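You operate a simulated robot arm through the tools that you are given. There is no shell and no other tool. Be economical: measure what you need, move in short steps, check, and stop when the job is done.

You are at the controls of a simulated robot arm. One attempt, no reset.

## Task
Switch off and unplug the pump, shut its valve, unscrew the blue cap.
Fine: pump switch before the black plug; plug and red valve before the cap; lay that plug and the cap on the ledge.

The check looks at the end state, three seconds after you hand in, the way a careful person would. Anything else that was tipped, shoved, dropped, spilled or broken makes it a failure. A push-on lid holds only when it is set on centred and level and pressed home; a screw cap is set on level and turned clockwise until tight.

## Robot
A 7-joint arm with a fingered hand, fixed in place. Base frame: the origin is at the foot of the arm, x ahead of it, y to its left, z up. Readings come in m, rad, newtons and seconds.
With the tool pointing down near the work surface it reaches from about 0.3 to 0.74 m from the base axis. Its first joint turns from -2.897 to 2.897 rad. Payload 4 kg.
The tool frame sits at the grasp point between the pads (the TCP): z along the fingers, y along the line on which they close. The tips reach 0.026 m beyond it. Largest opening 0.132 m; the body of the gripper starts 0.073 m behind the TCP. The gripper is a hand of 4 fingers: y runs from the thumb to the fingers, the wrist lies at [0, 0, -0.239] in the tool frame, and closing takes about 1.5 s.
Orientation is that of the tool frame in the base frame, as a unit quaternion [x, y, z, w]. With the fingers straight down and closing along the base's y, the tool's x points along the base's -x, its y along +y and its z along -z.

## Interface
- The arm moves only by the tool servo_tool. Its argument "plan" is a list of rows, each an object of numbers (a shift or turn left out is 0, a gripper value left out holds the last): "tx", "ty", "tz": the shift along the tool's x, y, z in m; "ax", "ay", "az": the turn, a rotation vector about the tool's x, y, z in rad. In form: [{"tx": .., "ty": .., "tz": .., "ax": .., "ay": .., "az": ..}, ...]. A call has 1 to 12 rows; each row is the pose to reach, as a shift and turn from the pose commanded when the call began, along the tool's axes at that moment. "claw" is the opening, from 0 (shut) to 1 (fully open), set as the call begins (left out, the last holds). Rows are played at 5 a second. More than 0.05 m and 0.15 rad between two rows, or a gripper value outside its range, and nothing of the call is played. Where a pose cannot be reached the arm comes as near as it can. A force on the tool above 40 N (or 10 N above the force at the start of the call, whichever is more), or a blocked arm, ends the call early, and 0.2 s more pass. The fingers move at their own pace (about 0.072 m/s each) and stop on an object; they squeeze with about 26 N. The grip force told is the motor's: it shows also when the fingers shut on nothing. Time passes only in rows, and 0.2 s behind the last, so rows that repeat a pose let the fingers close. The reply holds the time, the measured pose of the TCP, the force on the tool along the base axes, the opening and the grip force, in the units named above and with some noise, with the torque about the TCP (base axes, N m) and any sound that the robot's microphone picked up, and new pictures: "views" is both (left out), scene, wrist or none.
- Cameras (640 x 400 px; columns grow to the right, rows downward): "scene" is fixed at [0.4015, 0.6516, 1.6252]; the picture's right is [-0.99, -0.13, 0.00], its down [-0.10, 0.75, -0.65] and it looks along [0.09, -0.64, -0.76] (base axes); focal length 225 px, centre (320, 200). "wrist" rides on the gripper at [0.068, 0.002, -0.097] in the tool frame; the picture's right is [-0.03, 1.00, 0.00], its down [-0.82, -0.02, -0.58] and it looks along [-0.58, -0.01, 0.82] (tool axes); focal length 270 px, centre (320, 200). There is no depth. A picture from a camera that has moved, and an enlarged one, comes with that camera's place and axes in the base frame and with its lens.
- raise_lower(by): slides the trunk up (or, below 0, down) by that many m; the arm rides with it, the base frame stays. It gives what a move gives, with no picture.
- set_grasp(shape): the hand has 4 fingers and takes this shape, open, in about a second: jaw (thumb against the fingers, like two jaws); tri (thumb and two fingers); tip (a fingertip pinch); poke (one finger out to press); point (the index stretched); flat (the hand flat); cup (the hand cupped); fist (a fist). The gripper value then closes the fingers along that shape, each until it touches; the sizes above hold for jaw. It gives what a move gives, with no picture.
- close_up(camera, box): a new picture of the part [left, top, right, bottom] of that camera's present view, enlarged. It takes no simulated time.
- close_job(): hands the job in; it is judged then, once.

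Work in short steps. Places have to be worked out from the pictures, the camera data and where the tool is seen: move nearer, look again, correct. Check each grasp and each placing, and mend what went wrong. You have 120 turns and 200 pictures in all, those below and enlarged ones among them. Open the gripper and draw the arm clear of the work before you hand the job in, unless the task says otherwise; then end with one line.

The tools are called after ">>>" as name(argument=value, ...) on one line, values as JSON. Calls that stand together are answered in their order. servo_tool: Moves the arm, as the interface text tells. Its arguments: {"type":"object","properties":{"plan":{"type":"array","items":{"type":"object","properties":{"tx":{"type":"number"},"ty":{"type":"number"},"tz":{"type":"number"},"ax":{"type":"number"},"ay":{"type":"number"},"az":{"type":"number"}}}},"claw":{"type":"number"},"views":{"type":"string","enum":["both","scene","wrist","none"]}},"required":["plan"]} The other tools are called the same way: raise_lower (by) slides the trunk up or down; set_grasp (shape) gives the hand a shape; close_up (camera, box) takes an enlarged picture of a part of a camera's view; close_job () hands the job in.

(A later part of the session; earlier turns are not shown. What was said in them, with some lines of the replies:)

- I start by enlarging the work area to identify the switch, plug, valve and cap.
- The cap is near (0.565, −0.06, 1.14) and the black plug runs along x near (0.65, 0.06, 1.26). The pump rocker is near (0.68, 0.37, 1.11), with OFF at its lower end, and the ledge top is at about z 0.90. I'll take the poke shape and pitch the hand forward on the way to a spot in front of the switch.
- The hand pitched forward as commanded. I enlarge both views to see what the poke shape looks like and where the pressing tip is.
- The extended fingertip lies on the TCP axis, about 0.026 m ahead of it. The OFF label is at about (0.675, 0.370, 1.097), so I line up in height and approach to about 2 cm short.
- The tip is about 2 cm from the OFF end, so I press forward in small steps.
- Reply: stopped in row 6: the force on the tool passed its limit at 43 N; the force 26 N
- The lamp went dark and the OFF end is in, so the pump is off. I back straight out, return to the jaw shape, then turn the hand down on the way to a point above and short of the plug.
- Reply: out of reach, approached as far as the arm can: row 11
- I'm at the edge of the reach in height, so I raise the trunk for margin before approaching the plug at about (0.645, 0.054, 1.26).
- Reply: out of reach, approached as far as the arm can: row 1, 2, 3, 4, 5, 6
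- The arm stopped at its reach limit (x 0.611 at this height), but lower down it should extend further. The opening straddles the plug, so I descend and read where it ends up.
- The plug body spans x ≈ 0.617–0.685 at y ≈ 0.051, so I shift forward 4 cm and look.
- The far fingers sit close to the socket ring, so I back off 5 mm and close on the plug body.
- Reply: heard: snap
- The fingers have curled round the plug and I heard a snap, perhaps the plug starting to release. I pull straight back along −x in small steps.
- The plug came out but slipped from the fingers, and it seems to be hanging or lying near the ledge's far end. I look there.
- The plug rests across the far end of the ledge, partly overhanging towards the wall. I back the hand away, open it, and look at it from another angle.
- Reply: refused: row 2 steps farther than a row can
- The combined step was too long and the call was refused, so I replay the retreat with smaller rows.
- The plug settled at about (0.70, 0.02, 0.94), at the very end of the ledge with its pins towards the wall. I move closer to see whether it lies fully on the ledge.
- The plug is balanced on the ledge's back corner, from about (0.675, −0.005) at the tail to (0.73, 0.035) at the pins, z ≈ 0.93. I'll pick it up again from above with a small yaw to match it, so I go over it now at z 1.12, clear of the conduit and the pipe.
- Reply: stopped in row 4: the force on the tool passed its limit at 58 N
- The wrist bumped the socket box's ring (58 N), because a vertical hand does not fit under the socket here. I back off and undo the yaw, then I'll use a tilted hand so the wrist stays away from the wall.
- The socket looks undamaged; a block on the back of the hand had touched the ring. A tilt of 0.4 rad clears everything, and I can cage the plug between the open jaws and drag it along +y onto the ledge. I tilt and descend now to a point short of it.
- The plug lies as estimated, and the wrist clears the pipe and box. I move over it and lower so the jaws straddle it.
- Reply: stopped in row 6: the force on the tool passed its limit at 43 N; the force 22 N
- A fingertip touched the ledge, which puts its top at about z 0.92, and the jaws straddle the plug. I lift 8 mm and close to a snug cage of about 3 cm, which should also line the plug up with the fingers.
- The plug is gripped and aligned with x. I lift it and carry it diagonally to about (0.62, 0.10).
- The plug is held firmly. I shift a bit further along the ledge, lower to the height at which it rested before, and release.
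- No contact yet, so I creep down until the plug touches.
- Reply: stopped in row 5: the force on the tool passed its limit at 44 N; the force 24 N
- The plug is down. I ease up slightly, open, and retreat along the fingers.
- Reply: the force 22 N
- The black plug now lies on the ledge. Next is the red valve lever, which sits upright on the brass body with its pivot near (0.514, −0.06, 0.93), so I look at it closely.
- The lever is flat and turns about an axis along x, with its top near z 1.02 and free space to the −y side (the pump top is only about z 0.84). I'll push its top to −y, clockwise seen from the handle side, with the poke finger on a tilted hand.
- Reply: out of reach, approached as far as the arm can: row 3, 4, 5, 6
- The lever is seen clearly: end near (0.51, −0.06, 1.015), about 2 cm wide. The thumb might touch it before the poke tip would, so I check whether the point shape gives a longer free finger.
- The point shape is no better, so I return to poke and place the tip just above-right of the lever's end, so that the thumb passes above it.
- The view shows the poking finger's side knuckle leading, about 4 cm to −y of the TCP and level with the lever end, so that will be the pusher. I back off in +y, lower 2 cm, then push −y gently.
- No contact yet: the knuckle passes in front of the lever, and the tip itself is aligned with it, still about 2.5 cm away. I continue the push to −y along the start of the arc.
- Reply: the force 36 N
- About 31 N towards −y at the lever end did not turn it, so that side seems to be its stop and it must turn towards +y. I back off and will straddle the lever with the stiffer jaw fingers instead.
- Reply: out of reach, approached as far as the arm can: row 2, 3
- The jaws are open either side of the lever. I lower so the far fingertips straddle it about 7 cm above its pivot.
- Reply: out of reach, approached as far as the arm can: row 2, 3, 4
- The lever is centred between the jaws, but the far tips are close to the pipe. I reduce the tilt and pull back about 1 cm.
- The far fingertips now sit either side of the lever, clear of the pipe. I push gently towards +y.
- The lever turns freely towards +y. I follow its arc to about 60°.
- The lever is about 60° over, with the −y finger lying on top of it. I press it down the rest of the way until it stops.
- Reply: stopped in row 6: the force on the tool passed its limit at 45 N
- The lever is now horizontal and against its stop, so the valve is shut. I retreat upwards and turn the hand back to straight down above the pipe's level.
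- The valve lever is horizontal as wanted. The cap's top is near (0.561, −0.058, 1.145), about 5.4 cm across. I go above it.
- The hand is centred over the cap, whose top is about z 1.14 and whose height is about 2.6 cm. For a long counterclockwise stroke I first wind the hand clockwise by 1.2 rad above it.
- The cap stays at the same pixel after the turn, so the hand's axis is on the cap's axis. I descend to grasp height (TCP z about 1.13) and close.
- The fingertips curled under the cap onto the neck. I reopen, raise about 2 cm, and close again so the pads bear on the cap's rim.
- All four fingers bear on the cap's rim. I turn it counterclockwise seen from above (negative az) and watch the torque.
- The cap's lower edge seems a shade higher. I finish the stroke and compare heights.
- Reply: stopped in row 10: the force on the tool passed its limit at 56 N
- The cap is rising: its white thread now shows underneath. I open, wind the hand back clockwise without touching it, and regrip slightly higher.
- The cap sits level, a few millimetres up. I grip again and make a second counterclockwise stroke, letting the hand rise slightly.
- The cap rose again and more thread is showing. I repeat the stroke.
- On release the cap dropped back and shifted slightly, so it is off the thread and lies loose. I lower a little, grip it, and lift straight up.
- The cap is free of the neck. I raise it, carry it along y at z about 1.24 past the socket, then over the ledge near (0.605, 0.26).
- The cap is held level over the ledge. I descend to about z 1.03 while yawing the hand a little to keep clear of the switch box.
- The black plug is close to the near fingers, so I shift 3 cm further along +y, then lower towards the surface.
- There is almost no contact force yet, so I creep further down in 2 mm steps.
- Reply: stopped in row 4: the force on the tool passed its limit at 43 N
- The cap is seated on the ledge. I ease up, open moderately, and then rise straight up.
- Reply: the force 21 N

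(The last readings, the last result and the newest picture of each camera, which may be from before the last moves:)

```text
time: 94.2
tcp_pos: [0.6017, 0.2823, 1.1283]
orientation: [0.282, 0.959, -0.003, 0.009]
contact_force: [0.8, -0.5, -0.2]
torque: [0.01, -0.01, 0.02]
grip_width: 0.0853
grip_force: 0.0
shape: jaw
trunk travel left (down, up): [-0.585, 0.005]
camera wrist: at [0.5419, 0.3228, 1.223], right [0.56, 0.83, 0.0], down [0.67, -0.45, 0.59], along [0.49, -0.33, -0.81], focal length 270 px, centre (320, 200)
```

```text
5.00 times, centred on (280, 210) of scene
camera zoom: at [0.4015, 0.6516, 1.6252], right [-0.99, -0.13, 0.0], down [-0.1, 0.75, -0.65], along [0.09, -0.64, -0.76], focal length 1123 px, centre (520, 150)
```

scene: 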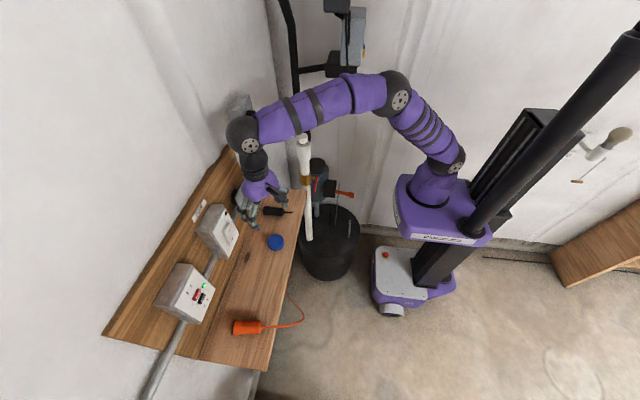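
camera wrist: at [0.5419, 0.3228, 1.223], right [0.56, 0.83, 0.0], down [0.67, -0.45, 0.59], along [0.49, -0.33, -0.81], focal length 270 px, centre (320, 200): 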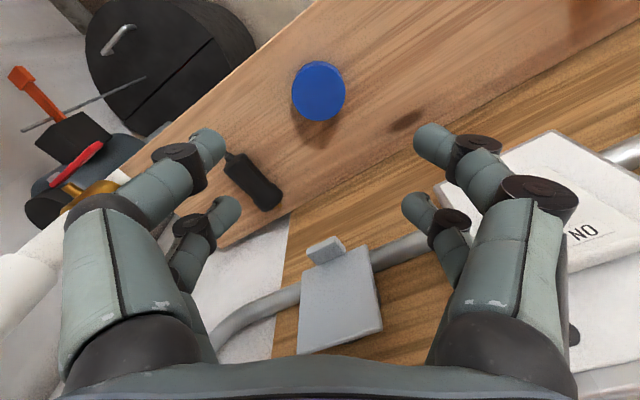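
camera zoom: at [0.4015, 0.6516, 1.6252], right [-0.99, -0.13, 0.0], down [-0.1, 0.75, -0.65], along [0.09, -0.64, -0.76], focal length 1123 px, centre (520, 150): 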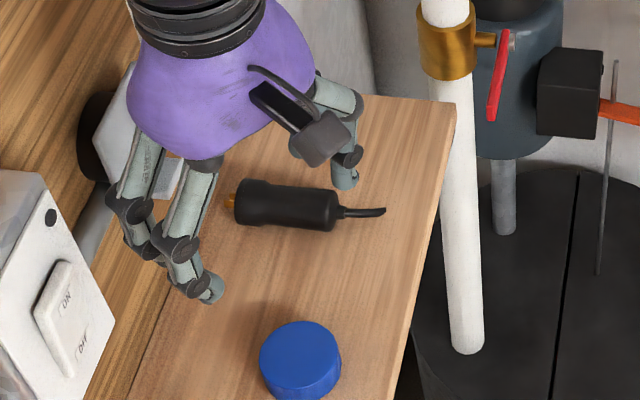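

The plug and cap both lie on the ledge. I draw the arm back clear of the work and check everything once more.

>>> servo_tool(plan=[{"tx": 0.03, "ty": -0.019, "tz": -0.02}, {"tx": 0.06, "ty": -0.038, "tz": -0.04}, {"tx": 0.09, "ty": -0.058, "tz": -0.06}, {"tx": 0.12, "ty": -0.077, "tz": -0.08}, {"tx": 0.15, "ty": -0.096, "tz": -0.1}, {"tx": 0.17, "ty": -0.109, "tz": -0.1}], claw=1)

>>> close_up(camera="scene", box=[180, 110, 340, 210])

>>> close_up(camera="scene", box=[180, 185, 340, 285])

```text
time: 95.6
tcp_pos: [0.3962, 0.2815, 1.2229]
orientation: [0.281, 0.96, -0.003, 0.008]
contact_force: [0.1, 0.0, -0.2]
torque: [0.03, -0.02, 0.03]
grip_width: 0.1322
grip_force: 0.1
shape: jaw
trunk travel left (down, up): [-0.585, 0.005]
camera wrist: at [0.3379, 0.3216, 1.319], right [0.56, 0.83, 0.0], down [0.67, -0.45, 0.59], along [0.49, -0.33, -0.81], focal length 270 px, centre (320, 200)
```

scene: 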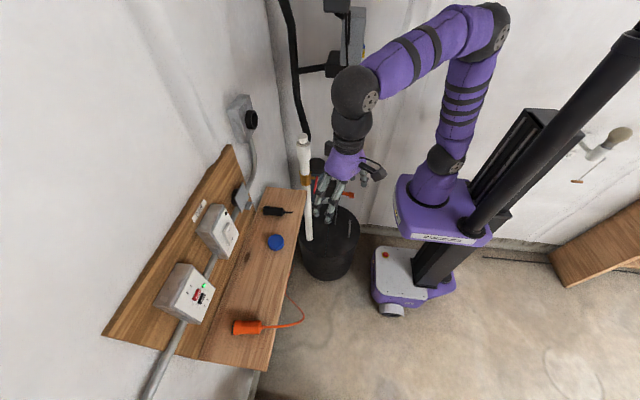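
wrist: 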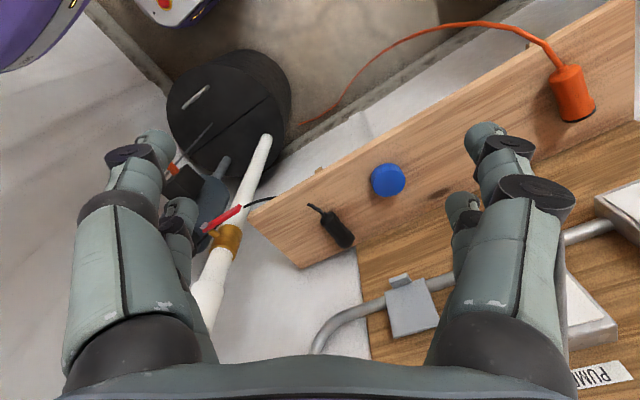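

```text
4.00 times, centred on (260, 160) of scene
camera zoom: at [0.4015, 0.6516, 1.6252], right [-0.99, -0.13, 0.0], down [-0.1, 0.75, -0.65], along [0.09, -0.64, -0.76], focal length 899 px, centre (560, 360)
```

zoom: 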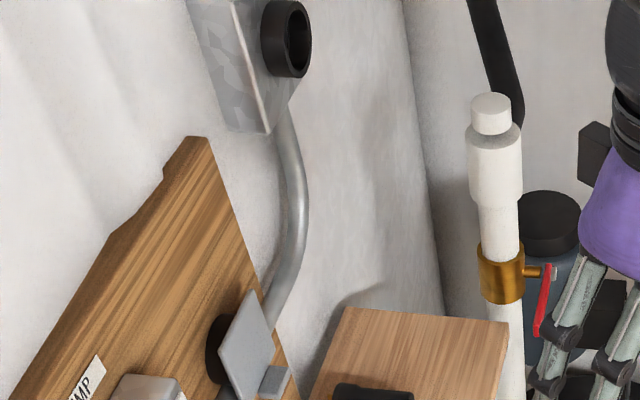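

```text
4.00 times, centred on (260, 235) of scene
camera zoom: at [0.4015, 0.6516, 1.6252], right [-0.99, -0.13, 0.0], down [-0.1, 0.75, -0.65], along [0.09, -0.64, -0.76], focal length 899 px, centre (560, 60)
```

zoom: 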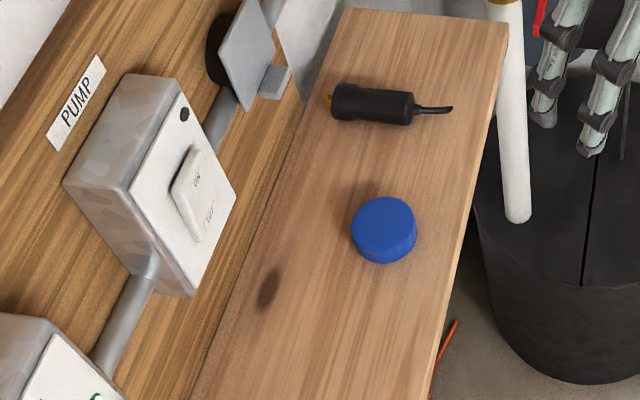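

The checks hold: switch OFF with its lamp dark, socket empty, valve lever crosswise, neck open, plug and cap resting on the ledge, arm clear. I hand the job in.

>>> close_job()

```text
The job is handed in.
```

I finished the job in the order you set: I switched the pump off and unplugged it, turned the red valve shut, and unscrewed the blue cap. The black plug and the cap now lie on the ledge. On the way, the plug slipped from the fingers onto the ledge's edge, and the hand bumped the socket once; I re-laid the plug and saw no damage.
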